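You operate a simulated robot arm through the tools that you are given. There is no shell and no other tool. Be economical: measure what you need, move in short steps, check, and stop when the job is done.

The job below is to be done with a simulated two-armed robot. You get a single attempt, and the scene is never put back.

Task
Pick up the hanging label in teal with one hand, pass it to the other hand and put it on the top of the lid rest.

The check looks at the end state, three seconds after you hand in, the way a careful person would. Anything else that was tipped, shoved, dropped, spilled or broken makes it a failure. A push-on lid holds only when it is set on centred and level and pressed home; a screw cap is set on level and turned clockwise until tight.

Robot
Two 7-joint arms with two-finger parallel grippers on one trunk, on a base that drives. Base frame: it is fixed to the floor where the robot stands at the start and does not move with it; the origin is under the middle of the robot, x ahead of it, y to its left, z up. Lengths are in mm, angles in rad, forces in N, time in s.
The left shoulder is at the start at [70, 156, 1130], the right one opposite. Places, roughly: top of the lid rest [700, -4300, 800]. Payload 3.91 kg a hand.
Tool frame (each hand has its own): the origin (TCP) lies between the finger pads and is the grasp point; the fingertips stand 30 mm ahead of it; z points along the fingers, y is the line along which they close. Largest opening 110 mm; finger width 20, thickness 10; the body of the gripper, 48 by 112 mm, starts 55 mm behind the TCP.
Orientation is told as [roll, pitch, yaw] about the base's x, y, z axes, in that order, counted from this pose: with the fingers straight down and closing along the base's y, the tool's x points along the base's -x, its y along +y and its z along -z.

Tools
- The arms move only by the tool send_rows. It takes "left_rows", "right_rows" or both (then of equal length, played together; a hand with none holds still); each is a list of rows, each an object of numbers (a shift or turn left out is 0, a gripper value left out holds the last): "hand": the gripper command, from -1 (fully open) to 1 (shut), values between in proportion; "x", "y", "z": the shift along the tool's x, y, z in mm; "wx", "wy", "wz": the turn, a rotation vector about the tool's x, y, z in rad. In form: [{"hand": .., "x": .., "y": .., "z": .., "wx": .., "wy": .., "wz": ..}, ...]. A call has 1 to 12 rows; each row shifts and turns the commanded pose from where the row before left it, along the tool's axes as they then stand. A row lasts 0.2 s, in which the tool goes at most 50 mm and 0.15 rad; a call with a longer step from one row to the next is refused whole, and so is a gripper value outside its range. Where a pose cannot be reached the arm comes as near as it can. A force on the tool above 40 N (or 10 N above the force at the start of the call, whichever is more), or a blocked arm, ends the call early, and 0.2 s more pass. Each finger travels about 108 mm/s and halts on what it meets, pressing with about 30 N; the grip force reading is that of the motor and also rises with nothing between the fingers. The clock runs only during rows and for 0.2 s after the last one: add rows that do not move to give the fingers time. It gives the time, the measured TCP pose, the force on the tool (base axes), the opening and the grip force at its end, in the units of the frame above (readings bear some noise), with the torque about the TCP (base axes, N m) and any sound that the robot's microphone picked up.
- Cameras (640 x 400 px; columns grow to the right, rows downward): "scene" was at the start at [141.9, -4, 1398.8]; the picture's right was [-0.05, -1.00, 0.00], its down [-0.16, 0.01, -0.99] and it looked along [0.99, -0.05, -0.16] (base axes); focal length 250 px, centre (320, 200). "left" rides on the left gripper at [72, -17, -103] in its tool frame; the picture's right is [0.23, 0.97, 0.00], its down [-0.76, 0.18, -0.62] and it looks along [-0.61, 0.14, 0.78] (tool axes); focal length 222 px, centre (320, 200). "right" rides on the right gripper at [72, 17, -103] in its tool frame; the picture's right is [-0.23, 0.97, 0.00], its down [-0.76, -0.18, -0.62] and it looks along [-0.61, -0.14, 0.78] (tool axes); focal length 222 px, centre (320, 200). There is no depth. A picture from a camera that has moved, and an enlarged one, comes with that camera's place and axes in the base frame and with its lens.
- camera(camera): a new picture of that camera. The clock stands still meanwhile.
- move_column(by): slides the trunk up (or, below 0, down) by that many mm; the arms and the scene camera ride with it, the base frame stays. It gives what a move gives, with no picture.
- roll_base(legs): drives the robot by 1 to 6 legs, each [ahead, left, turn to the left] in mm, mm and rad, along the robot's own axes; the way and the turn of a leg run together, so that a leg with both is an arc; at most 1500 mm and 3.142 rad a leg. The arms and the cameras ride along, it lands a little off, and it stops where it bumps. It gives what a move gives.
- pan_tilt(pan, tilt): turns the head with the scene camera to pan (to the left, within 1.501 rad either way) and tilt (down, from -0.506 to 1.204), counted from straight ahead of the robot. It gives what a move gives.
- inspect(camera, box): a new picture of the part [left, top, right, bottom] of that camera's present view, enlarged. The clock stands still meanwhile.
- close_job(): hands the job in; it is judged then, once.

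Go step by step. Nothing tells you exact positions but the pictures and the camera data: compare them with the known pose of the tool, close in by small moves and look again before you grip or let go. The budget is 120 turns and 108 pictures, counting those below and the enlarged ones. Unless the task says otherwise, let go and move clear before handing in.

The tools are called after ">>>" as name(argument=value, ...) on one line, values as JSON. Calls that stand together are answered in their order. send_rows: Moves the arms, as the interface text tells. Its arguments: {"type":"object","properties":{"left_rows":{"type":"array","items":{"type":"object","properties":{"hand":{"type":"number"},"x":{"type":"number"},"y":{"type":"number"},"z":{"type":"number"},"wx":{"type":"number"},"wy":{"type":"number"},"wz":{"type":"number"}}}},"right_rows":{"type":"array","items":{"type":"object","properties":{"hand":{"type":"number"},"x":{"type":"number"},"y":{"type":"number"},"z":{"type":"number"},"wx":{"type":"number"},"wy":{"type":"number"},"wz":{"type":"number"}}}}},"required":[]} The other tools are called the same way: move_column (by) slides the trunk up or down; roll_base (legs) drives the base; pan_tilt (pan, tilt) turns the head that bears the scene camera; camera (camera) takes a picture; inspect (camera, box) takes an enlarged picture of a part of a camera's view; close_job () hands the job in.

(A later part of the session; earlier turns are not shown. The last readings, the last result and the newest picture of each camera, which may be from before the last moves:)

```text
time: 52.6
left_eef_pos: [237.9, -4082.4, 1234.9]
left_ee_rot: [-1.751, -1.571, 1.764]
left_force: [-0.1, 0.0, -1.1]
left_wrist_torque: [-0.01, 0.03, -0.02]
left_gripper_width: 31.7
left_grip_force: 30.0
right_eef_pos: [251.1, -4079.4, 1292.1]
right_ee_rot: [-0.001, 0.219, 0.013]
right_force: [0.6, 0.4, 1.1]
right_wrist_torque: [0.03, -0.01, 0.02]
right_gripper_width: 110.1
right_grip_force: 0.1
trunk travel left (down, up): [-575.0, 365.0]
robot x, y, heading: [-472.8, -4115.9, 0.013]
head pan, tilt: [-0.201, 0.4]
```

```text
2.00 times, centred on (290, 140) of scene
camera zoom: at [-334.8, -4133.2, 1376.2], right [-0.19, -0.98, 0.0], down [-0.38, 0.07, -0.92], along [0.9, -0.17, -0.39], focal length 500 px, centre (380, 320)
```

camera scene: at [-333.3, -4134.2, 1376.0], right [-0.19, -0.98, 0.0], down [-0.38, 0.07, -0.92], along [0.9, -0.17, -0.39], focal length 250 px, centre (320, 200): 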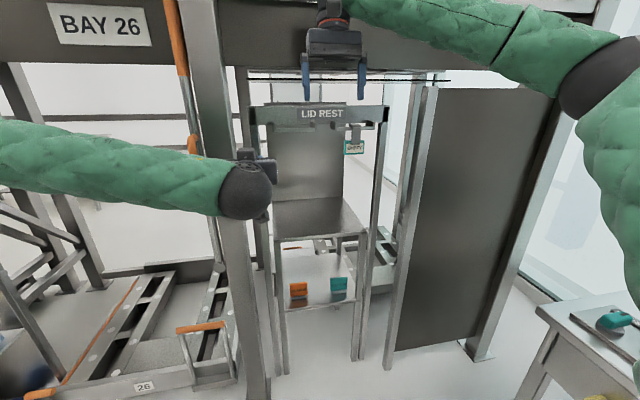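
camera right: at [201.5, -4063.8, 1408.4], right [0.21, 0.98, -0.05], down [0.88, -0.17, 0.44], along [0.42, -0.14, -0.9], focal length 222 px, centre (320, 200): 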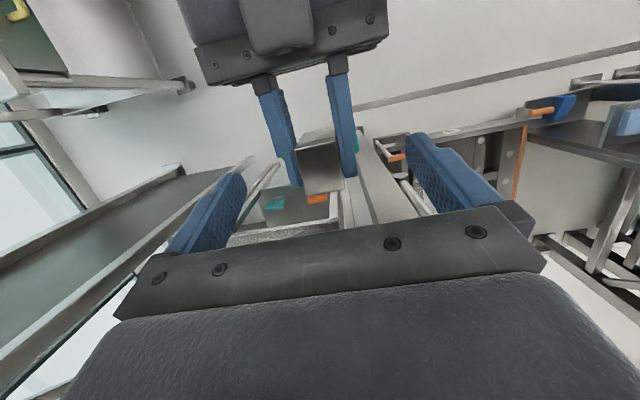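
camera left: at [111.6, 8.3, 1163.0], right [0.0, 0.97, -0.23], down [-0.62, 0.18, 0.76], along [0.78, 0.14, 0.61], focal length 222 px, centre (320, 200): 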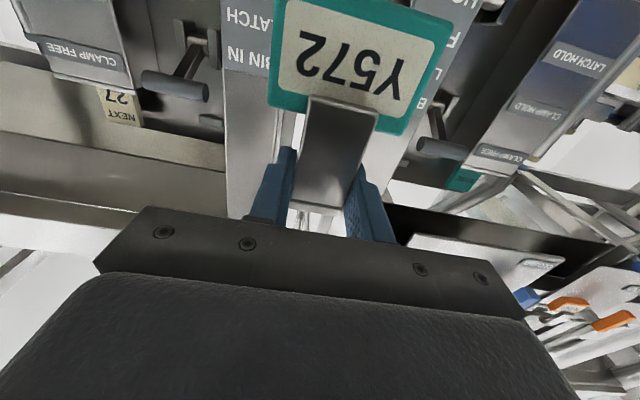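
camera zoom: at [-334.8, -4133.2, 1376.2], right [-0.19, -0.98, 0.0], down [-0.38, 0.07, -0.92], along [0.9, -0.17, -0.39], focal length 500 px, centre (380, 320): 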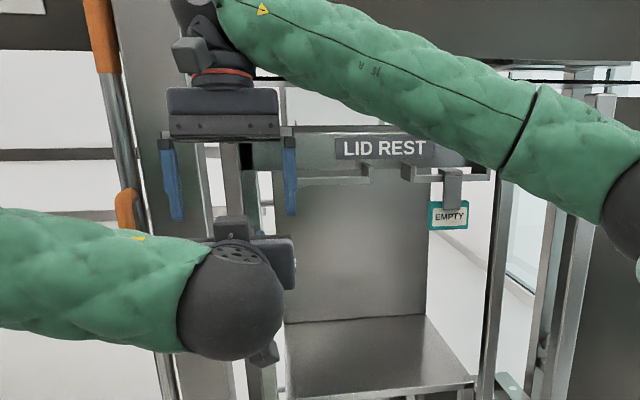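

Centred within about 3 mm. Continue down in two steps.

>>> send_rows(right_rows=[{"x": -6, "y": -3, "z": 29}, {"x": -6, "z": 29}, {}])

>>> camera(camera="right")

>>> camera(camera="left")

```text
time: 53.4
left_eef_pos: [238.1, -4083.7, 1234.4]
left_ee_rot: [-1.294, -1.571, 1.306]
left_force: [-0.2, 0.2, -1.3]
left_wrist_torque: [0.03, 0.01, 0.01]
left_gripper_width: 31.6
left_grip_force: 29.5
right_eef_pos: [250.3, -4083.2, 1233.7]
right_ee_rot: [0.001, 0.22, 0.013]
right_force: [0.1, 0.5, 0.6]
right_wrist_torque: [-0.03, -0.01, 0.0]
right_gripper_width: 109.9
right_grip_force: 0.1
trunk travel left (down, up): [-575.0, 365.0]
robot x, y, heading: [-476.2, -4116.4, 0.009]
head pan, tilt: [-0.201, 0.4]
```

```text
72 pictures are left
camera right: at [201.7, -4067.0, 1349.1], right [0.21, 0.98, -0.05], down [0.88, -0.17, 0.44], along [0.42, -0.14, -0.9], focal length 222 px, centre (320, 200)
```

right: 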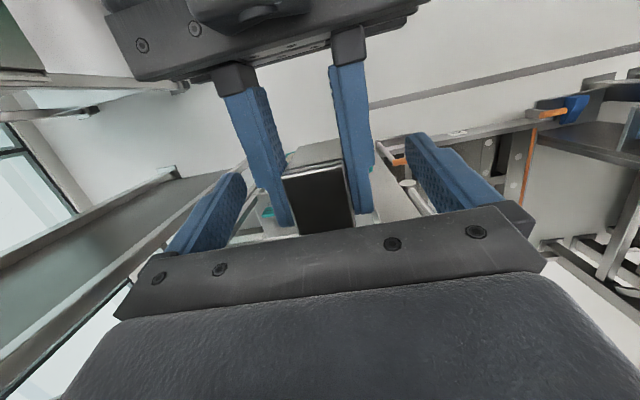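

```text
71 pictures are left
camera left: at [133.9, -4102.2, 1162.7], right [-0.01, 0.97, -0.23], down [-0.63, 0.17, 0.76], along [0.78, 0.15, 0.61], focal length 222 px, centre (320, 200)
```

left: 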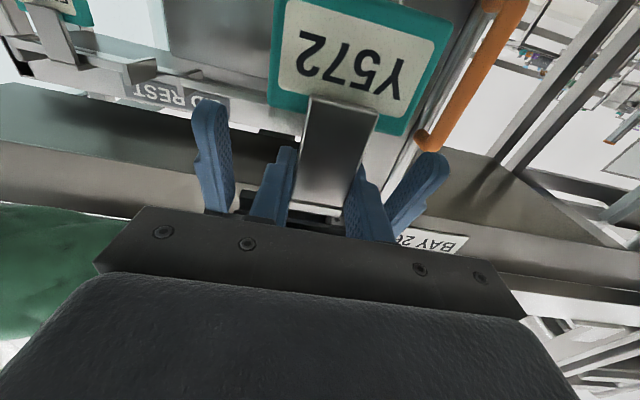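

The left camera shows the right fingers straddling the hook well. Down the last 30 mm.

>>> send_rows(right_rows=[{"x": -3, "z": 15}, {"x": -3.5, "z": 14.5}, {}])

>>> camera(camera="left")

>>> camera(camera="right")

```text
time: 54.2
left_eef_pos: [237.3, -4083.0, 1235.9]
left_ee_rot: [-1.156, -1.571, 1.169]
left_force: [0.4, 0.6, -1.3]
left_wrist_torque: [-0.04, 0.01, 0.01]
left_gripper_width: 31.6
left_grip_force: 30.2
right_eef_pos: [250.8, -4083.0, 1201.9]
right_ee_rot: [0.001, 0.22, 0.012]
right_force: [0.6, 0.2, -0.1]
right_wrist_torque: [0.0, -0.01, 0.02]
right_gripper_width: 110.1
right_grip_force: 0.1
trunk travel left (down, up): [-575.0, 365.0]
robot x, y, heading: [-476.7, -4119.6, 0.007]
head pan, tilt: [-0.201, 0.4]
```

```text
70 pictures are left
camera left: at [134.0, -4102.1, 1162.6], right [-0.01, 0.97, -0.23], down [-0.63, 0.17, 0.76], along [0.78, 0.15, 0.61], focal length 222 px, centre (320, 200)
```

left: 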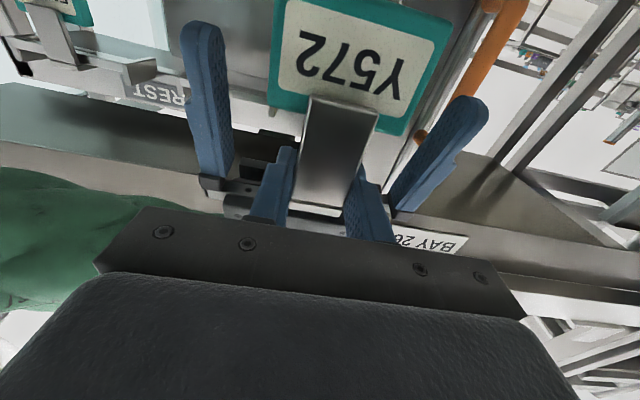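

```text
69 pictures are left
camera right: at [201.2, -4067.1, 1318.5], right [0.21, 0.98, -0.05], down [0.88, -0.17, 0.44], along [0.42, -0.14, -0.9], focal length 222 px, centre (320, 200)
```

right: 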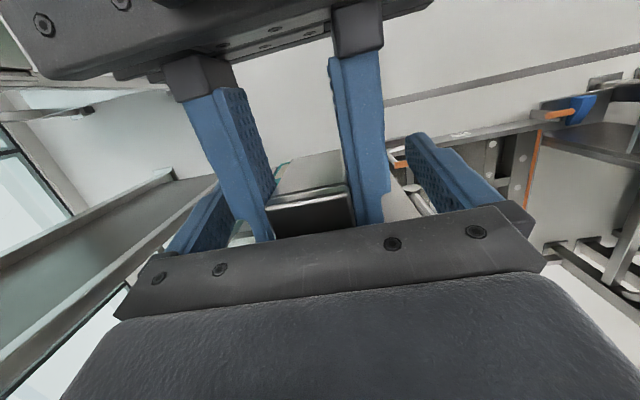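

Close the right gripper on the block's sides.

>>> send_rows(right_rows=[{"hand": 1}, {"hand": 1}, {"hand": 1}, {"hand": 1}])

>>> camera(camera="left")

```text
time: 55.2
left_eef_pos: [238.1, -4082.6, 1235.8]
left_ee_rot: [-0.912, -1.571, 0.923]
left_force: [-1.1, -6.6, -0.1]
left_wrist_torque: [-0.12, 0.09, -0.11]
left_gripper_width: 31.7
left_grip_force: 30.1
right_eef_pos: [250.4, -4084.1, 1202.6]
right_ee_rot: [0.0, 0.222, 0.012]
right_force: [1.3, 7.9, -0.4]
right_wrist_torque: [-0.1, -0.04, 0.05]
right_gripper_width: 69.3
right_grip_force: 29.5
trunk travel left (down, up): [-575.0, 365.0]
robot x, y, heading: [-476.5, -4114.2, 0.014]
head pan, tilt: [-0.201, 0.4]
```

```text
68 pictures are left
camera left: at [134.1, -4102.4, 1162.6], right [-0.01, 0.97, -0.23], down [-0.63, 0.17, 0.76], along [0.78, 0.15, 0.61], focal length 222 px, centre (320, 200)
```

left: 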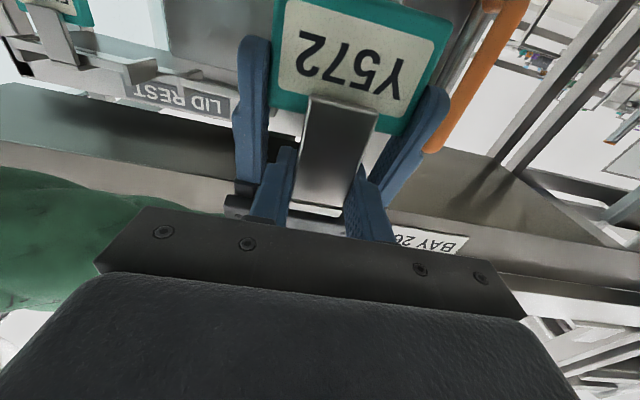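

Both hands hold it. Open the left gripper slightly (to ~40 mm, so it doesn't push the right fingers) and draw it straight back.

>>> send_rows(left_rows=[{"hand": 0.27}, {"hand": 0.27}])

>>> camera(camera="left")

```text
time: 55.8
left_eef_pos: [237.8, -4082.0, 1233.9]
left_ee_rot: [-0.834, -1.57, 0.848]
left_force: [-0.1, 0.4, -0.3]
left_wrist_torque: [0.03, 0.03, 0.03]
left_gripper_width: 40.3
left_grip_force: 0.0
right_eef_pos: [250.1, -4083.6, 1202.1]
right_ee_rot: [0.0, 0.222, 0.013]
right_force: [-0.2, 0.4, 0.1]
right_wrist_torque: [0.0, 0.02, 0.04]
right_gripper_width: 69.4
right_grip_force: 30.3
trunk travel left (down, up): [-575.0, 365.0]
robot x, y, heading: [-475.4, -4114.9, 0.015]
head pan, tilt: [-0.201, 0.4]
```

```text
67 pictures are left
camera left: at [134.3, -4102.1, 1162.5], right [-0.01, 0.97, -0.23], down [-0.63, 0.17, 0.76], along [0.78, 0.15, 0.61], focal length 222 px, centre (320, 200)
```

left: 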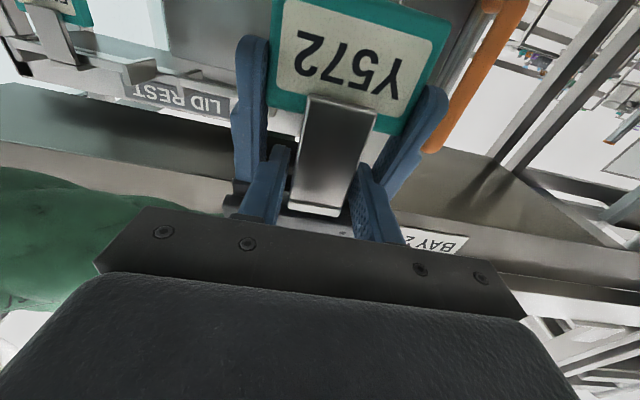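

>>> send_rows(left_rows=[{"z": -25}, {"z": -30}, {"z": -40}, {}])

>>> camera(camera="left")

>>> camera(camera="scene")

```text
time: 56.8
left_eef_pos: [143.0, -4084.9, 1234.2]
left_ee_rot: [-0.669, -1.571, 0.683]
left_force: [0.4, -0.6, -0.5]
left_wrist_torque: [0.01, -0.01, 0.01]
left_gripper_width: 40.2
left_grip_force: 0.0
right_eef_pos: [250.5, -4084.1, 1202.0]
right_ee_rot: [-0.001, 0.219, 0.012]
right_force: [0.0, -0.1, -0.1]
right_wrist_torque: [0.01, -0.02, -0.01]
right_gripper_width: 69.5
right_grip_force: 29.7
trunk travel left (down, up): [-575.0, 365.0]
robot x, y, heading: [-479.7, -4116.6, 0.012]
head pan, tilt: [-0.201, 0.4]
```

```text
66 pictures are left
camera left: at [39.4, -4103.5, 1162.7], right [-0.01, 0.97, -0.23], down [-0.63, 0.17, 0.76], along [0.78, 0.15, 0.61], focal length 222 px, centre (320, 200)
```

left: 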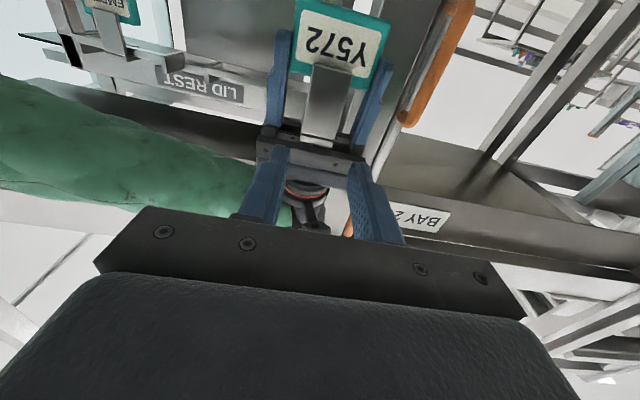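

```text
65 pictures are left
camera scene: at [-333.8, -4133.7, 1376.1], right [-0.19, -0.98, 0.0], down [-0.38, 0.07, -0.92], along [0.9, -0.17, -0.39], focal length 250 px, centre (320, 200)
```

scene: 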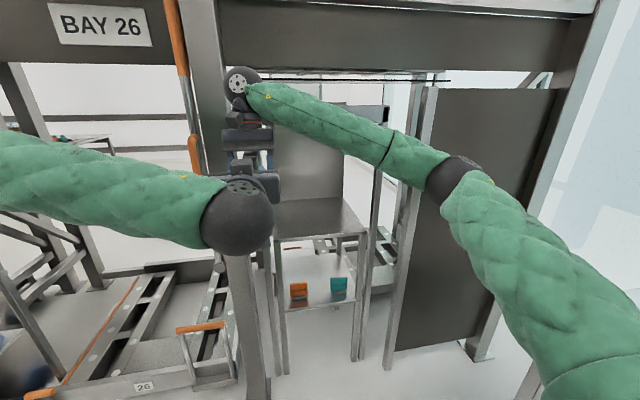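

The label is now held by the right hand alone. I'll clear the left hand to the left and turn it down and back so that it won't reach the structure.

>>> send_rows(left_rows=[{"y": 45}, {"y": 45}, {"y": 45}, {"y": 45}, {}])

>>> send_rows(left_rows=[{"wy": 0.143}, {"wy": 0.143}, {"wy": 0.143}, {"wy": 0.143}, {"wy": 0.143}, {"wy": 0.143}, {"wy": 0.143}, {"wy": 0.143}, {"wy": 0.143}, {"wy": 0.143}, {"wy": 0.141}, {}])

>>> send_rows(left_rows=[{"x": 40}, {"x": 40}, {"x": 40}, {"x": 40}, {}])

>>> camera(camera="scene")

```text
time: 58.0
left_eef_pos: [162.3, -3908.5, 1239.3]
left_ee_rot: [0.652, -1.57, -0.641]
left_force: [-0.3, 0.4, -0.2]
left_wrist_torque: [-0.02, -0.01, -0.01]
left_gripper_width: 40.2
left_grip_force: 0.0
left hand out of reach, approached as far as the arm can: row 3, 4
right_eef_pos: [251.3, -4086.5, 1202.3]
right_ee_rot: [0.002, 0.221, 0.012]
right_force: [0.3, 0.0, -0.8]
right_wrist_torque: [-0.01, -0.02, 0.0]
right_gripper_width: 69.3
right_grip_force: 30.6
trunk travel left (down, up): [-575.0, 365.0]
robot x, y, heading: [-475.6, -4121.6, 0.014]
head pan, tilt: [-0.201, 0.4]
```

```text
time: 60.6
left_eef_pos: [159.2, -3908.1, 1242.5]
left_ee_rot: [0.001, 0.0, 0.014]
left_force: [0.1, 0.0, 0.7]
left_wrist_torque: [-0.01, 0.0, -0.01]
left_gripper_width: 40.0
left_grip_force: 0.1
right_eef_pos: [249.5, -4082.6, 1202.2]
right_ee_rot: [0.001, 0.22, 0.013]
right_force: [-0.3, -1.5, 0.2]
right_wrist_torque: [0.02, 0.01, -0.01]
right_gripper_width: 69.2
right_grip_force: 29.8
trunk travel left (down, up): [-575.0, 365.0]
robot x, y, heading: [-476.6, -4116.2, 0.015]
head pan, tilt: [-0.201, 0.4]
```

```text
time: 61.8
left_eef_pos: [2.8, -3911.4, 1239.4]
left_ee_rot: [-0.001, 0.002, 0.015]
left_force: [0.4, 0.1, -0.1]
left_wrist_torque: [-0.03, 0.0, 0.0]
left_gripper_width: 40.1
left_grip_force: 0.1
right_eef_pos: [251.9, -4083.3, 1201.6]
right_ee_rot: [0.0, 0.222, 0.013]
right_force: [0.4, -0.2, -0.8]
right_wrist_torque: [0.02, -0.03, 0.02]
right_gripper_width: 69.4
right_grip_force: 30.2
trunk travel left (down, up): [-575.0, 365.0]
robot x, y, heading: [-475.1, -4115.5, 0.013]
head pan, tilt: [-0.201, 0.4]
```

```text
64 pictures are left
camera scene: at [-332.5, -4133.7, 1375.9], right [-0.19, -0.98, 0.0], down [-0.38, 0.07, -0.92], along [0.9, -0.17, -0.39], focal length 250 px, centre (320, 200)
```

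scene: 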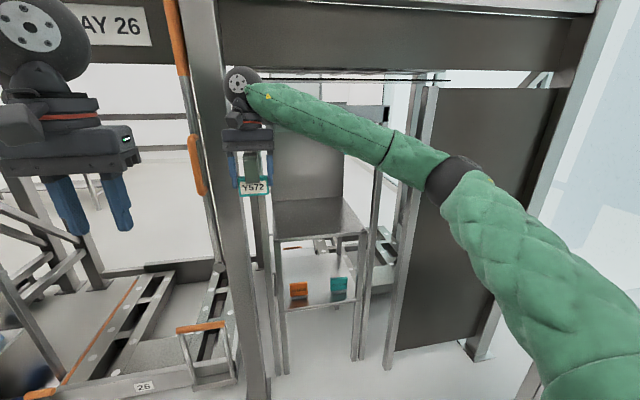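

Left hand is out of the way. Lower the trunk 270 mm and shift right ~115 mm, then look again at the opening.

>>> move_column(by=-270)

>>> roll_base(legs=[[0, -120, -0.013]])

>>> camera(camera="scene")

>>> camera(camera="right")

```text
time: 64.5
left_eef_pos: [0.6, -3910.9, 969.6]
left_ee_rot: [0.001, -0.002, 0.014]
left_force: [-0.2, 0.7, -0.6]
left_wrist_torque: [0.0, 0.0, 0.02]
left_gripper_width: 40.1
left_grip_force: 0.0
right_eef_pos: [250.2, -4083.3, 931.9]
right_ee_rot: [0.0, 0.221, 0.012]
right_force: [0.3, 0.7, -0.9]
right_wrist_torque: [0.02, 0.01, 0.0]
right_gripper_width: 69.2
right_grip_force: 30.2
trunk travel left (down, up): [-305.0, 635.0]
robot x, y, heading: [-474.4, -4115.8, 0.013]
head pan, tilt: [-0.201, 0.4]
```

```text
time: 65.8
left_eef_pos: [4.5, -4039.3, 969.9]
left_ee_rot: [-0.001, -0.001, -0.001]
left_force: [-0.5, -1.1, 0.5]
left_wrist_torque: [0.05, 0.01, -0.04]
left_gripper_width: 40.2
left_grip_force: 0.0
right_eef_pos: [250.5, -4216.0, 932.0]
right_ee_rot: [0.002, 0.218, -0.002]
right_force: [0.4, -1.0, -1.2]
right_wrist_torque: [0.04, 0.02, 0.02]
right_gripper_width: 69.5
right_grip_force: 29.4
trunk travel left (down, up): [-305.0, 635.0]
robot x, y, heading: [-474.5, -4238.6, -0.003]
head pan, tilt: [-0.201, 0.4]
```

```text
63 pictures are left
camera scene: at [-334.0, -4257.8, 1106.1], right [-0.2, -0.98, 0.0], down [-0.38, 0.08, -0.92], along [0.9, -0.19, -0.39], focal length 250 px, centre (320, 200)
```

scene: 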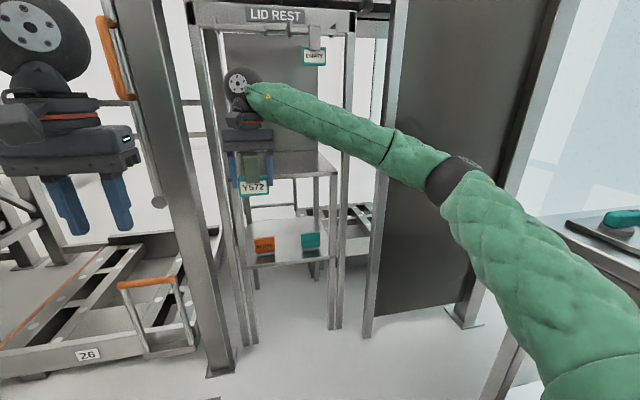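

```text
62 pictures are left
camera right: at [202.6, -4199.2, 1048.6], right [0.22, 0.97, -0.05], down [0.88, -0.18, 0.44], along [0.42, -0.14, -0.9], focal length 222 px, centre (320, 200)
```

right: 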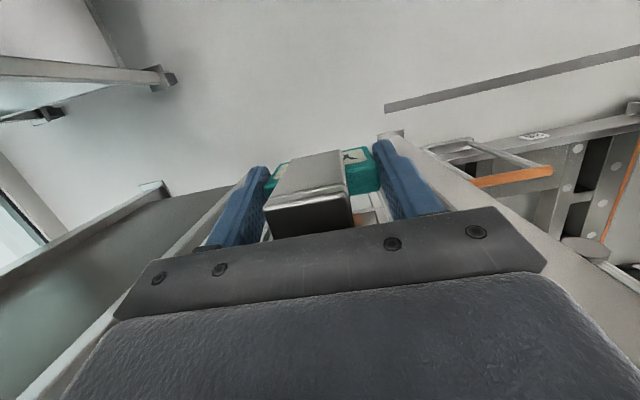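

>>> inspect(camera="scene", box=[180, 0, 380, 200])

```text
2.00 times, centred on (280, 100) of scene
camera zoom: at [-334.0, -4257.8, 1106.1], right [-0.2, -0.98, 0.0], down [-0.38, 0.08, -0.92], along [0.9, -0.19, -0.39], focal length 500 px, centre (400, 400)
```

zoom: 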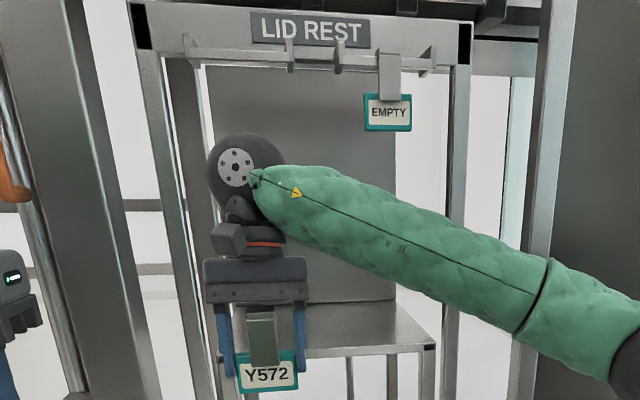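

Measured: shelf front edge x≈575 and z≈815±12, opening y −4515…−4115, the other tag at (481, −4410, bottom 1184). I'll pull the left hand back a little and drive in 220 mm, then check.

>>> send_rows(left_rows=[{"x": 40}, {"x": 40}, {}])

>>> roll_base(legs=[[220, 0, 0.003]])

>>> camera(camera="scene")

>>> camera(camera="right")

```text
time: 66.5
left_eef_pos: [-76.1, -4038.6, 968.9]
left_ee_rot: [-0.001, 0.0, -0.002]
left_force: [0.1, 0.5, 0.6]
left_wrist_torque: [0.01, 0.0, 0.03]
left_gripper_width: 40.3
left_grip_force: 0.0
right_eef_pos: [251.5, -4214.8, 931.3]
right_ee_rot: [0.0, 0.22, -0.003]
right_force: [-0.2, 0.3, -1.1]
right_wrist_torque: [0.03, -0.01, 0.0]
right_gripper_width: 69.3
right_grip_force: 30.0
trunk travel left (down, up): [-305.0, 635.0]
robot x, y, heading: [-473.9, -4236.9, -0.002]
head pan, tilt: [-0.201, 0.4]
```

```text
time: 68.2
left_eef_pos: [145.6, -4038.0, 969.7]
left_ee_rot: [0.0, 0.002, 0.003]
left_force: [1.0, -0.1, 0.5]
left_wrist_torque: [-0.03, 0.04, -0.01]
left_gripper_width: 40.3
left_grip_force: 0.1
right_eef_pos: [473.8, -4212.9, 931.9]
right_ee_rot: [0.0, 0.222, -0.002]
right_force: [0.8, 0.7, -1.0]
right_wrist_torque: [-0.01, -0.03, -0.02]
right_gripper_width: 69.5
right_grip_force: 30.4
trunk travel left (down, up): [-305.0, 635.0]
robot x, y, heading: [-254.5, -4237.1, 0.003]
head pan, tilt: [-0.201, 0.4]
```

```text
60 pictures are left
camera scene: at [-111.2, -4256.0, 1105.9], right [-0.2, -0.98, 0.0], down [-0.38, 0.08, -0.92], along [0.9, -0.18, -0.39], focal length 250 px, centre (320, 200)
```

scene: 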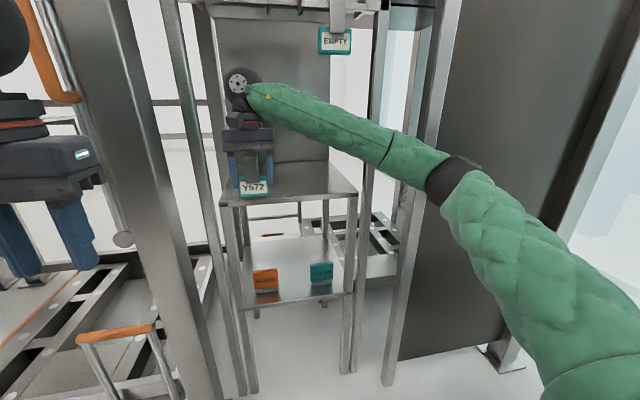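

```text
59 pictures are left
camera right: at [425.2, -4195.9, 1047.6], right [0.22, 0.97, -0.05], down [0.88, -0.18, 0.44], along [0.42, -0.14, -0.9], focal length 222 px, centre (320, 200)
```

right: 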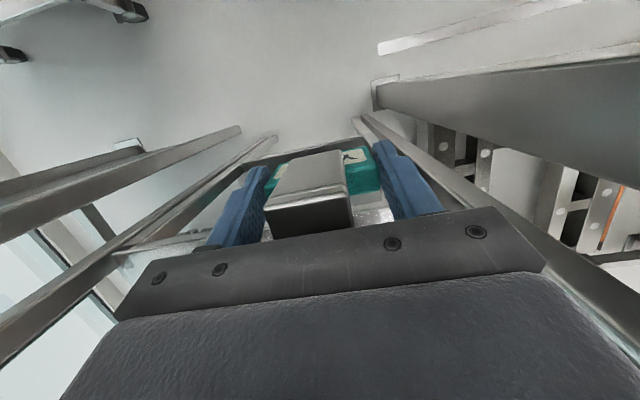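

The shelf front edge is confirmed at x≈575, and the hand fits between the posts. Driving in the last 180 mm with a 10 mm shift right.

>>> roll_base(legs=[[90, -10, 0], [90, 0, 0]])

>>> camera(camera="scene")

>>> camera(camera="right")

```text
time: 69.3
left_eef_pos: [212.6, -4043.7, 971.7]
left_ee_rot: [-0.002, -0.005, -0.006]
left_force: [-0.2, -0.2, -0.4]
left_wrist_torque: [0.0, 0.02, 0.0]
left_gripper_width: 39.9
left_grip_force: 0.1
right_eef_pos: [538.5, -4218.7, 926.5]
right_ee_rot: [-0.006, 0.228, -0.004]
right_force: [0.1, 0.1, -0.2]
right_wrist_torque: [0.0, 0.01, 0.01]
right_gripper_width: 69.2
right_grip_force: 30.1
trunk travel left (down, up): [-305.0, 635.0]
robot x, y, heading: [-181.6, -4245.1, -0.007]
head pan, tilt: [-0.201, 0.4]
stopped in leg 1: the robot was blocked; the commanded pose is now the measured one
```

```text
58 pictures are left
camera scene: at [-47.7, -4261.0, 1107.8], right [-0.21, -0.98, 0.0], down [-0.38, 0.08, -0.92], along [0.9, -0.19, -0.38], focal length 250 px, centre (320, 200)
```

scene: 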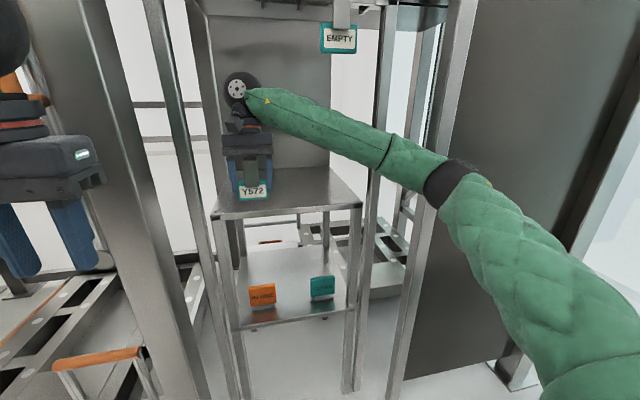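

```text
57 pictures are left
camera right: at [490.9, -4202.3, 1043.9], right [0.22, 0.97, -0.06], down [0.88, -0.18, 0.44], along [0.41, -0.15, -0.9], focal length 222 px, centre (320, 200)
```

right: 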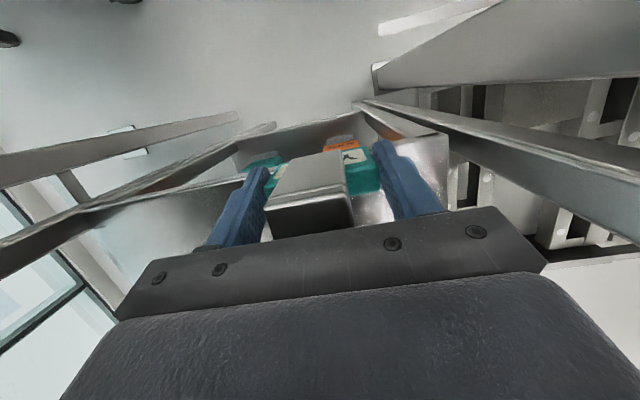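

The base bumped something. I'll back off slightly and look down around it to see what.

>>> roll_base(legs=[[-40, 0, 0.007]])

>>> pan_tilt(pan=0, tilt=1.2)

>>> camera(camera="scene")

>>> pan_tilt(pan=-1.0, tilt=1.0)

>>> camera(camera="scene")

```text
time: 70.2
left_eef_pos: [174.6, -4043.4, 969.6]
left_ee_rot: [0.0, -0.002, 0.004]
left_force: [-0.5, 1.2, 0.3]
left_wrist_torque: [0.0, -0.04, 0.0]
left_gripper_width: 39.9
left_grip_force: 0.0
right_eef_pos: [503.2, -4216.3, 923.8]
right_ee_rot: [-0.002, 0.233, 0.006]
right_force: [0.1, -0.1, -0.4]
right_wrist_torque: [-0.05, -0.04, 0.01]
right_gripper_width: 69.6
right_grip_force: 30.2
trunk travel left (down, up): [-305.0, 635.0]
robot x, y, heading: [-220.9, -4244.9, 0.003]
head pan, tilt: [-0.201, 0.4]
```

```text
time: 71.4
left_eef_pos: [176.0, -4044.2, 969.6]
left_ee_rot: [0.001, 0.0, 0.003]
left_force: [0.3, 0.4, 0.3]
left_wrist_torque: [0.01, -0.03, 0.01]
left_gripper_width: 40.1
left_grip_force: 0.1
right_eef_pos: [504.7, -4215.9, 923.1]
right_ee_rot: [-0.002, 0.233, 0.006]
right_force: [0.0, 0.2, -0.6]
right_wrist_torque: [0.0, 0.01, 0.02]
right_gripper_width: 69.3
right_grip_force: 30.0
trunk travel left (down, up): [-305.0, 635.0]
robot x, y, heading: [-222.5, -4245.0, 0.007]
head pan, tilt: [0.0, 1.201]
```

```text
56 pictures are left
camera scene: at [-115.7, -4244.2, 1043.4], right [0.0, -1.0, 0.0], down [-0.93, 0.0, -0.36], along [0.36, 0.0, -0.93], focal length 250 px, centre (320, 200)
```

scene: 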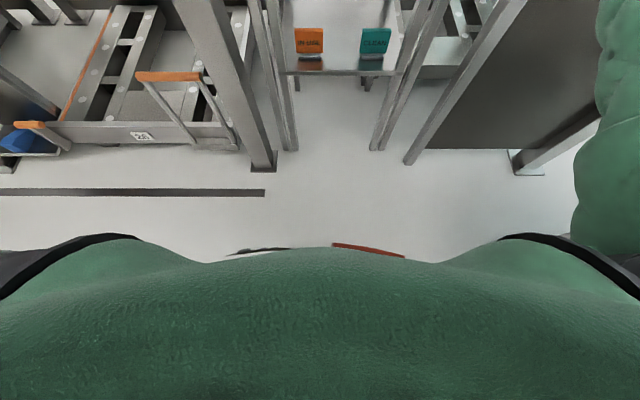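

```text
time: 72.6
left_eef_pos: [174.6, -4044.4, 969.2]
left_ee_rot: [-0.001, -0.001, 0.005]
left_force: [0.6, 0.0, 0.7]
left_wrist_torque: [0.0, 0.0, 0.0]
left_gripper_width: 40.3
left_grip_force: 0.0
right_eef_pos: [503.9, -4216.5, 922.1]
right_ee_rot: [-0.001, 0.234, 0.006]
right_force: [-0.9, 0.3, -0.8]
right_wrist_torque: [0.02, 0.01, 0.01]
right_gripper_width: 69.5
right_grip_force: 30.3
trunk travel left (down, up): [-305.0, 635.0]
robot x, y, heading: [-223.8, -4244.6, 0.002]
head pan, tilt: [-1.0, 1.0]
```

```text
55 pictures are left
camera scene: at [-133.7, -4302.8, 1055.9], right [-0.84, -0.54, 0.0], down [-0.46, 0.71, -0.54], along [0.29, -0.45, -0.84], focal length 250 px, centre (320, 200)
```

scene: 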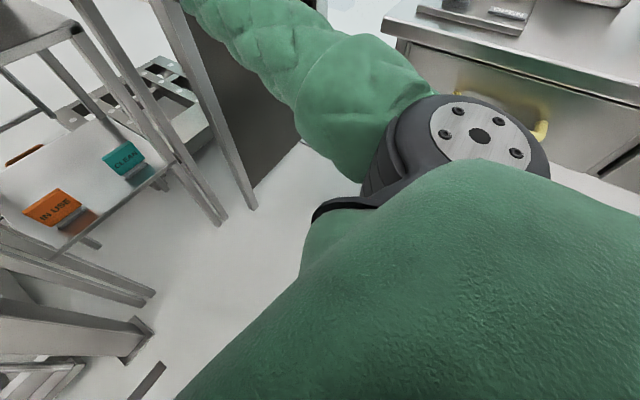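

The right arm itself must have touched something (its pose shifted slightly). I'll look at the forearm and the posts.

>>> pan_tilt(pan=-0.6, tilt=0.3)

>>> camera(camera="scene")

>>> camera(camera="left")

```text
time: 73.7
left_eef_pos: [176.8, -4042.5, 969.0]
left_ee_rot: [-0.001, 0.0, 0.003]
left_force: [0.8, 0.5, -0.1]
left_wrist_torque: [-0.01, -0.01, 0.01]
left_gripper_width: 40.1
left_grip_force: 0.1
right_eef_pos: [504.0, -4216.9, 922.3]
right_ee_rot: [-0.002, 0.234, 0.004]
right_force: [-0.6, -0.9, 0.2]
right_wrist_torque: [0.0, 0.02, 0.0]
right_gripper_width: 69.4
right_grip_force: 29.7
trunk travel left (down, up): [-305.0, 635.0]
robot x, y, heading: [-219.9, -4241.7, 0.004]
head pan, tilt: [-0.6, 0.3]
```

```text
54 pictures are left
camera scene: at [-94.4, -4296.9, 1115.3], right [-0.56, -0.83, 0.0], down [-0.25, 0.17, -0.95], along [0.79, -0.54, -0.3], focal length 250 px, centre (320, 200)
```

scene: 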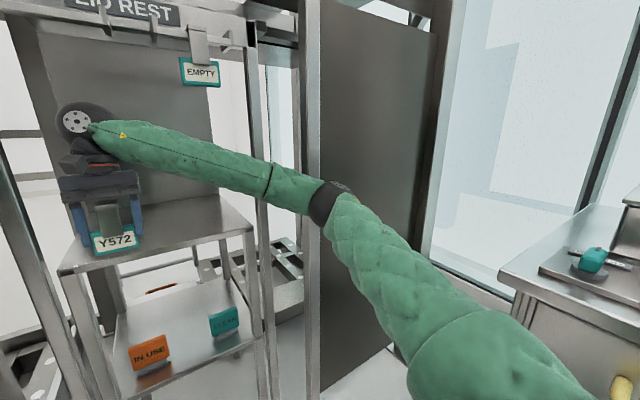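

```text
53 pictures are left
camera left: at [102.6, -4061.4, 1072.9], right [-0.23, 0.97, 0.0], down [0.76, 0.18, 0.62], along [0.61, 0.14, -0.78], focal length 222 px, centre (320, 200)
```

left: 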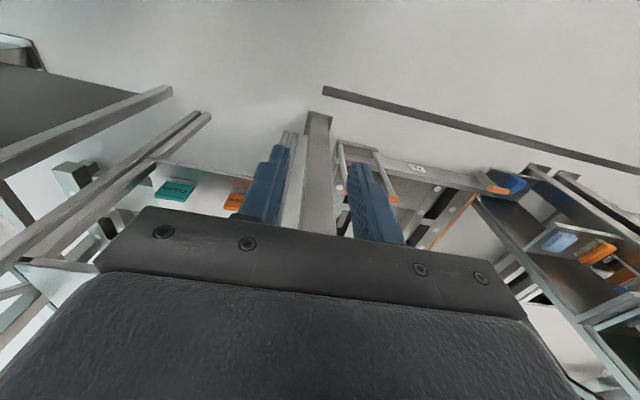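

I judge the right elbow reached the panel post at x≈476. Instead of driving closer I'll back the base 40 mm and extend the arm, which straightens the elbow away from the post.

>>> roll_base(legs=[[-40, 0, 0]])

>>> send_rows(right_rows=[{"wy": -0.013}, {"x": -29.2, "z": -7}, {"x": -29.2, "z": -7}, {"x": -29.2, "z": -7}, {}])

>>> camera(camera="scene")

>>> camera(camera="right")

```text
time: 74.6
left_eef_pos: [133.8, -4043.5, 970.7]
left_ee_rot: [0.001, -0.001, 0.007]
left_force: [0.2, 1.1, 0.6]
left_wrist_torque: [-0.01, -0.04, -0.02]
left_gripper_width: 40.6
left_grip_force: 0.1
right_eef_pos: [463.2, -4215.4, 925.1]
right_ee_rot: [-0.002, 0.231, 0.009]
right_force: [-0.3, -0.3, -0.5]
right_wrist_torque: [0.03, -0.01, -0.01]
right_gripper_width: 69.5
right_grip_force: 30.1
trunk travel left (down, up): [-305.0, 635.0]
robot x, y, heading: [-259.1, -4245.2, 0.005]
head pan, tilt: [-0.6, 0.3]
```

```text
time: 75.8
left_eef_pos: [135.0, -4043.1, 969.4]
left_ee_rot: [0.001, -0.001, 0.003]
left_force: [-0.6, 0.4, 0.5]
left_wrist_torque: [0.01, 0.01, 0.01]
left_gripper_width: 40.2
left_grip_force: 0.1
right_eef_pos: [554.5, -4216.4, 925.3]
right_ee_rot: [-0.002, 0.22, 0.007]
right_force: [-0.5, 0.2, -1.3]
right_wrist_torque: [-0.05, -0.02, -0.02]
right_gripper_width: 69.3
right_grip_force: 29.9
trunk travel left (down, up): [-305.0, 635.0]
robot x, y, heading: [-261.8, -4246.0, 0.004]
head pan, tilt: [-0.6, 0.3]
```

```text
52 pictures are left
camera scene: at [-134.9, -4297.1, 1115.5], right [-0.56, -0.83, 0.0], down [-0.24, 0.17, -0.96], along [0.79, -0.54, -0.3], focal length 250 px, centre (320, 200)
```

scene: 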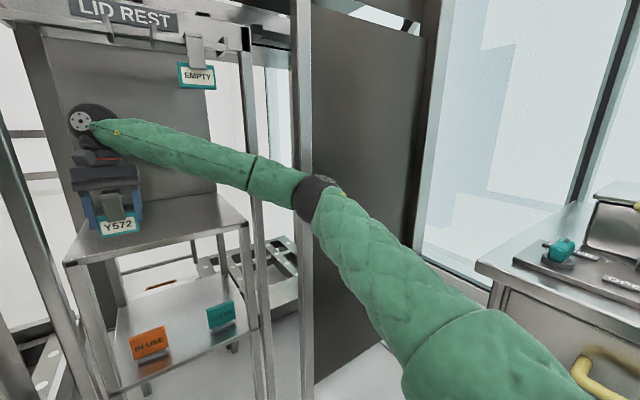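

```text
51 pictures are left
camera right: at [505.2, -4198.7, 1040.8], right [0.22, 0.98, -0.05], down [0.88, -0.17, 0.44], along [0.42, -0.14, -0.9], focal length 222 px, centre (320, 200)
```

right: 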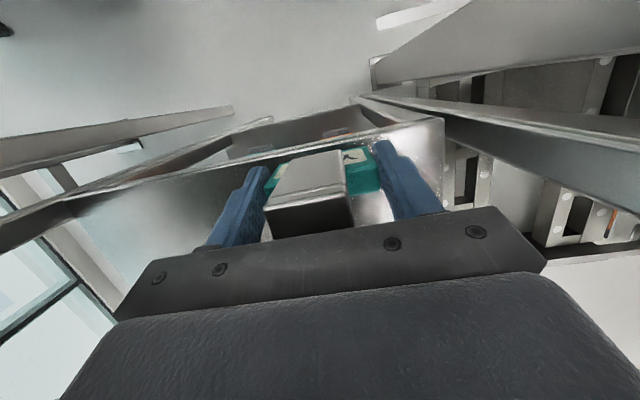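

Clear of everything so far. Extending another 95 mm over the shelf.

>>> send_rows(right_rows=[{"x": -25, "z": -5.6}, {"x": -25, "z": -5.6}, {"x": -25, "z": -5.6}, {"x": -18, "z": -4}, {}])

>>> camera(camera="scene")

>>> camera(camera="right")

```text
time: 77.0
left_eef_pos: [135.2, -4043.6, 968.8]
left_ee_rot: [0.0, 0.0, 0.005]
left_force: [0.5, 0.5, -0.2]
left_wrist_torque: [0.01, -0.02, -0.01]
left_gripper_width: 40.3
left_grip_force: 0.0
right_eef_pos: [649.7, -4216.6, 924.9]
right_ee_rot: [-0.001, 0.22, 0.007]
right_force: [0.1, 0.4, -0.4]
right_wrist_torque: [0.02, 0.02, -0.02]
right_gripper_width: 69.3
right_grip_force: 29.3
trunk travel left (down, up): [-305.0, 635.0]
robot x, y, heading: [-260.1, -4244.6, 0.004]
head pan, tilt: [-0.6, 0.3]
```

```text
50 pictures are left
camera scene: at [-134.7, -4297.0, 1115.4], right [-0.56, -0.83, 0.0], down [-0.25, 0.17, -0.96], along [0.79, -0.54, -0.3], focal length 250 px, centre (320, 200)
```

scene: 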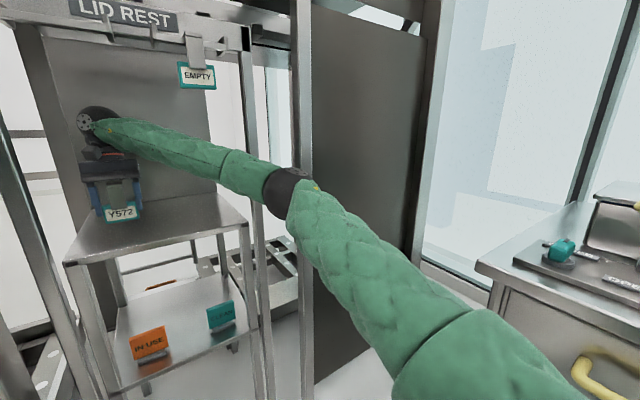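

```text
49 pictures are left
camera right: at [600.6, -4198.3, 1040.6], right [0.22, 0.98, -0.05], down [0.88, -0.17, 0.44], along [0.42, -0.14, -0.9], focal length 222 px, centre (320, 200)
```

right: 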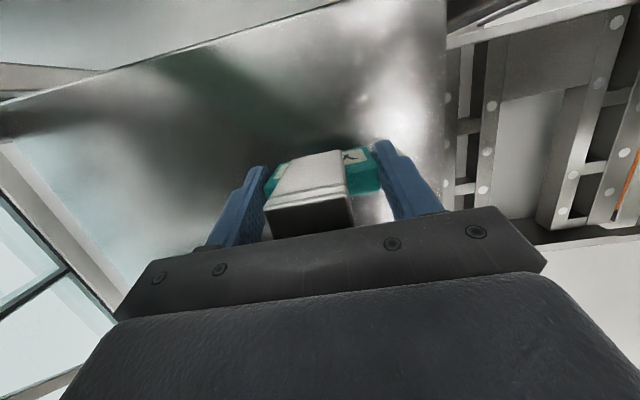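

The label is above the shelf, well inside its front edge. Lowering 28 mm, then checking the gap.

>>> send_rows(right_rows=[{"x": -3, "z": 13.7}, {"x": -3, "z": 13.7}, {}])

>>> inspect(camera="scene", box=[50, 120, 250, 270])

>>> inspect(camera="right", box=[220, 90, 440, 240])

```text
time: 77.8
left_eef_pos: [135.4, -4043.2, 969.9]
left_ee_rot: [0.002, -0.001, 0.005]
left_force: [0.0, 0.3, 0.3]
left_wrist_torque: [-0.01, -0.04, 0.01]
left_gripper_width: 39.9
left_grip_force: 0.0
right_eef_pos: [649.0, -4215.7, 896.5]
right_ee_rot: [-0.003, 0.221, 0.007]
right_force: [-0.6, -0.6, -0.8]
right_wrist_torque: [0.01, -0.01, 0.03]
right_gripper_width: 69.3
right_grip_force: 29.6
trunk travel left (down, up): [-305.0, 635.0]
robot x, y, heading: [-261.8, -4244.2, 0.003]
head pan, tilt: [-0.6, 0.3]
```

```text
2.67 times, centred on (150, 195) of scene
camera zoom: at [-134.8, -4296.9, 1115.5], right [-0.56, -0.83, 0.0], down [-0.24, 0.17, -0.96], along [0.79, -0.54, -0.3], focal length 667 px, centre (773, 213)
```

zoom: 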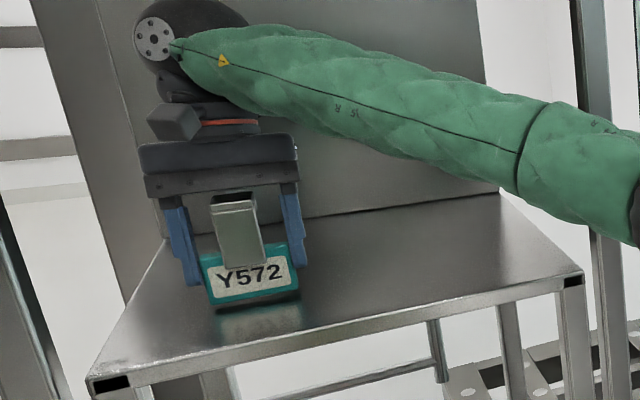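

```text
2.67 times, centred on (330, 165) of right
camera zoom: at [600.2, -4198.4, 1012.7], right [0.22, 0.98, -0.05], down [0.88, -0.17, 0.44], along [0.42, -0.14, -0.9], focal length 592 px, centre (293, 293)
```

zoom: 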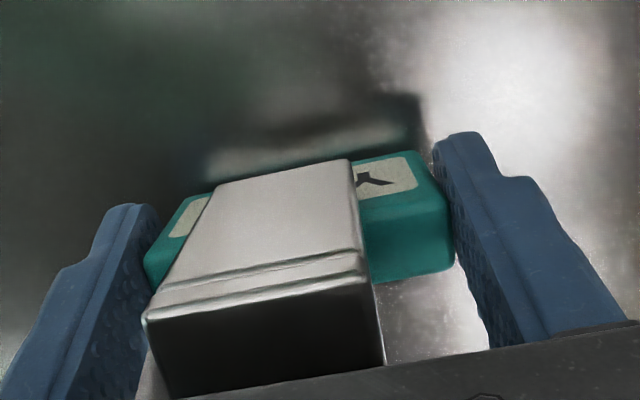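

The shelf reflection shows the label's bottom is near the surface. Going down by small steps and reading the force.

>>> send_rows(right_rows=[{"x": -0.9, "z": 3.9}, {"x": -0.9, "z": 3.9}, {}])

>>> inspect(camera="scene", box=[90, 170, 170, 230])

```text
time: 78.6
left_eef_pos: [135.0, -4043.2, 970.7]
left_ee_rot: [0.0, -0.001, 0.005]
left_force: [-0.7, 0.2, -0.3]
left_wrist_torque: [0.0, -0.03, 0.01]
left_gripper_width: 40.3
left_grip_force: 0.1
right_eef_pos: [648.7, -4215.5, 891.5]
right_ee_rot: [0.001, 0.216, 0.008]
right_force: [8.1, -0.4, 24.5]
right_wrist_torque: [0.15, -0.3, -0.05]
right_gripper_width: 69.7
right_grip_force: 29.9
trunk travel left (down, up): [-305.0, 635.0]
robot x, y, heading: [-258.5, -4242.8, 0.003]
head pan, tilt: [-0.6, 0.3]
```

```text
6.67 times, centred on (130, 200) of scene
camera zoom: at [-136.0, -4296.9, 1116.0], right [-0.56, -0.83, 0.0], down [-0.24, 0.17, -0.96], along [0.79, -0.54, -0.29], focal length 1668 px, centre (1587, 200)
```

zoom: 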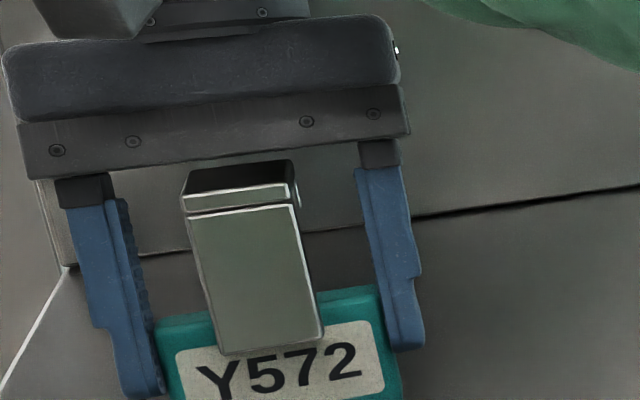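

Contact with the shelf (24 N). Ease up about 3.5 mm to take the load off, then check level.

>>> send_rows(right_rows=[{"x": 0.8, "z": -3.4}, {}])

>>> inspect(camera="scene", box=[70, 150, 190, 240])

```text
time: 79.2
left_eef_pos: [135.8, -4044.0, 970.4]
left_ee_rot: [0.0, 0.0, 0.004]
left_force: [-0.4, -0.4, 0.2]
left_wrist_torque: [-0.02, 0.02, 0.05]
left_gripper_width: 40.4
left_grip_force: 0.1
right_eef_pos: [647.7, -4214.7, 891.2]
right_ee_rot: [-0.002, 0.222, 0.006]
right_force: [-2.5, -1.0, 6.4]
right_wrist_torque: [0.16, 0.15, 0.09]
right_gripper_width: 69.5
right_grip_force: 29.7
trunk travel left (down, up): [-305.0, 635.0]
robot x, y, heading: [-260.1, -4247.9, -0.003]
head pan, tilt: [-0.6, 0.3]
```

```text
4.44 times, centred on (130, 195) of scene
camera zoom: at [-135.4, -4297.1, 1115.3], right [-0.56, -0.83, 0.0], down [-0.24, 0.17, -0.96], along [0.79, -0.54, -0.3], focal length 1112 px, centre (1164, 222)
```

zoom: 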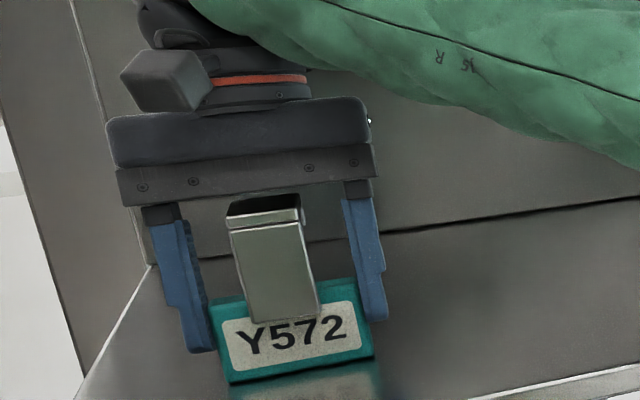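

Load is down to about 6 N with the label sitting flat. Opening the right gripper moderately to let go.

>>> send_rows(right_rows=[{"hand": 0.0}, {"hand": -0.55}, {"hand": -0.55}, {}])

>>> inspect(camera="scene", box=[70, 150, 190, 240])

>>> inspect(camera="right", box=[200, 90, 460, 260])

```text
time: 80.2
left_eef_pos: [135.7, -4043.3, 969.1]
left_ee_rot: [0.001, 0.001, 0.005]
left_force: [0.5, 0.2, -0.6]
left_wrist_torque: [0.04, 0.02, -0.02]
left_gripper_width: 40.1
left_grip_force: 0.0
right_eef_pos: [649.9, -4215.7, 891.7]
right_ee_rot: [-0.004, 0.218, 0.006]
right_force: [-0.2, 0.0, 0.1]
right_wrist_torque: [0.03, 0.0, 0.01]
right_gripper_width: 85.5
right_grip_force: 0.1
trunk travel left (down, up): [-305.0, 635.0]
robot x, y, heading: [-262.4, -4241.8, 0.004]
head pan, tilt: [-0.6, 0.3]
```

```text
4.44 times, centred on (130, 195) of scene
camera zoom: at [-134.7, -4296.9, 1115.4], right [-0.56, -0.83, 0.0], down [-0.24, 0.17, -0.96], along [0.79, -0.54, -0.3], focal length 1112 px, centre (1164, 222)
```

zoom: 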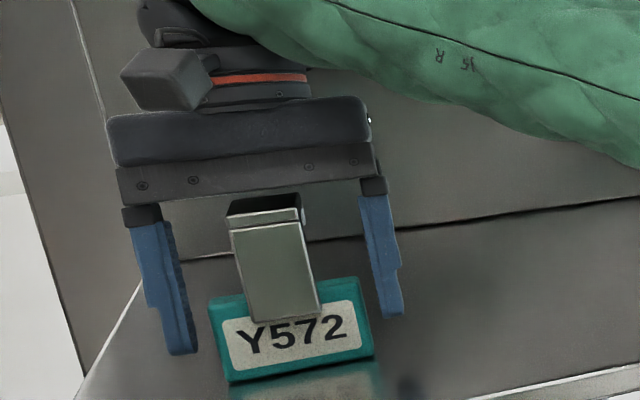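

```text
2.35 times, centred on (330, 175) of right
camera zoom: at [600.5, -4197.9, 1008.0], right [0.22, 0.98, -0.05], down [0.88, -0.17, 0.44], along [0.42, -0.14, -0.9], focal length 523 px, centre (296, 259)
```

zoom: 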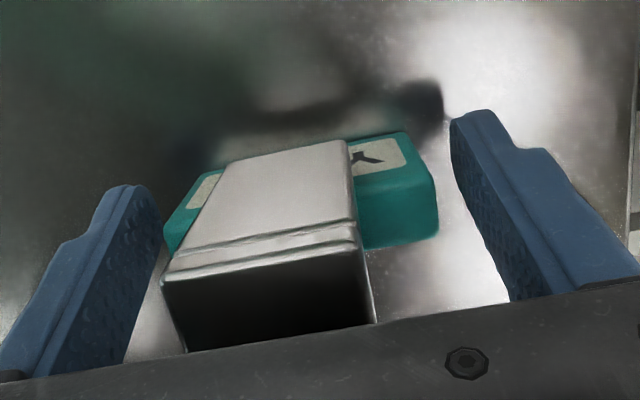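

The label stands by itself. Raise 20 mm, then draw the open hand straight back around it.

>>> send_rows(right_rows=[{"x": 2.2, "z": -9.8}, {"x": 2.2, "z": -9.8}, {}])

>>> send_rows(right_rows=[{"x": 14.6, "z": 3.3}, {"x": 19.5, "z": 4.4}, {"x": 29, "z": 6.6}, {"x": 29, "z": 6.6}, {}])

>>> camera(camera="scene")

```text
time: 81.0
left_eef_pos: [135.3, -4043.0, 969.3]
left_ee_rot: [-0.001, -0.001, 0.006]
left_force: [0.9, 0.7, -1.7]
left_wrist_torque: [0.02, 0.06, 0.02]
left_gripper_width: 40.4
left_grip_force: 0.1
right_eef_pos: [648.2, -4215.1, 912.6]
right_ee_rot: [-0.003, 0.221, 0.006]
right_force: [-1.2, -0.2, -0.8]
right_wrist_torque: [0.0, 0.0, -0.01]
right_gripper_width: 85.4
right_grip_force: 0.0
trunk travel left (down, up): [-305.0, 635.0]
robot x, y, heading: [-262.2, -4245.7, -0.002]
head pan, tilt: [-0.6, 0.3]
```

```text
time: 82.2
left_eef_pos: [135.7, -4043.4, 968.7]
left_ee_rot: [0.0, 0.0, 0.004]
left_force: [-0.9, -0.9, -0.1]
left_wrist_torque: [0.05, 0.01, 0.03]
left_gripper_width: 40.1
left_grip_force: 0.0
right_eef_pos: [554.8, -4215.3, 911.4]
right_ee_rot: [-0.002, 0.219, 0.006]
right_force: [-0.9, 0.3, -0.3]
right_wrist_torque: [0.0, 0.01, 0.02]
right_gripper_width: 85.2
right_grip_force: 0.0
trunk travel left (down, up): [-305.0, 635.0]
robot x, y, heading: [-261.9, -4243.6, 0.002]
head pan, tilt: [-0.6, 0.3]
```

```text
42 pictures are left
camera scene: at [-134.6, -4296.9, 1115.4], right [-0.56, -0.83, 0.0], down [-0.25, 0.17, -0.96], along [0.79, -0.54, -0.3], focal length 250 px, centre (320, 200)
```

scene: 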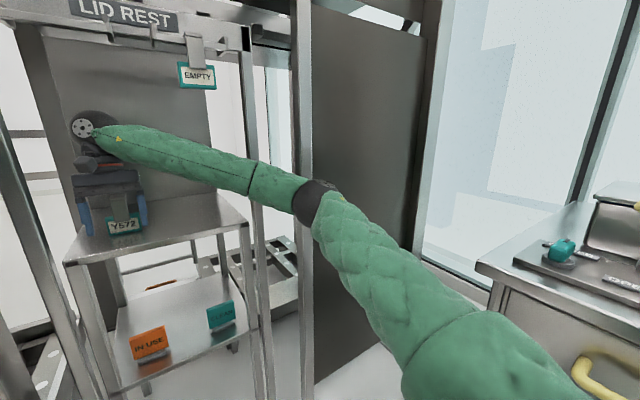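

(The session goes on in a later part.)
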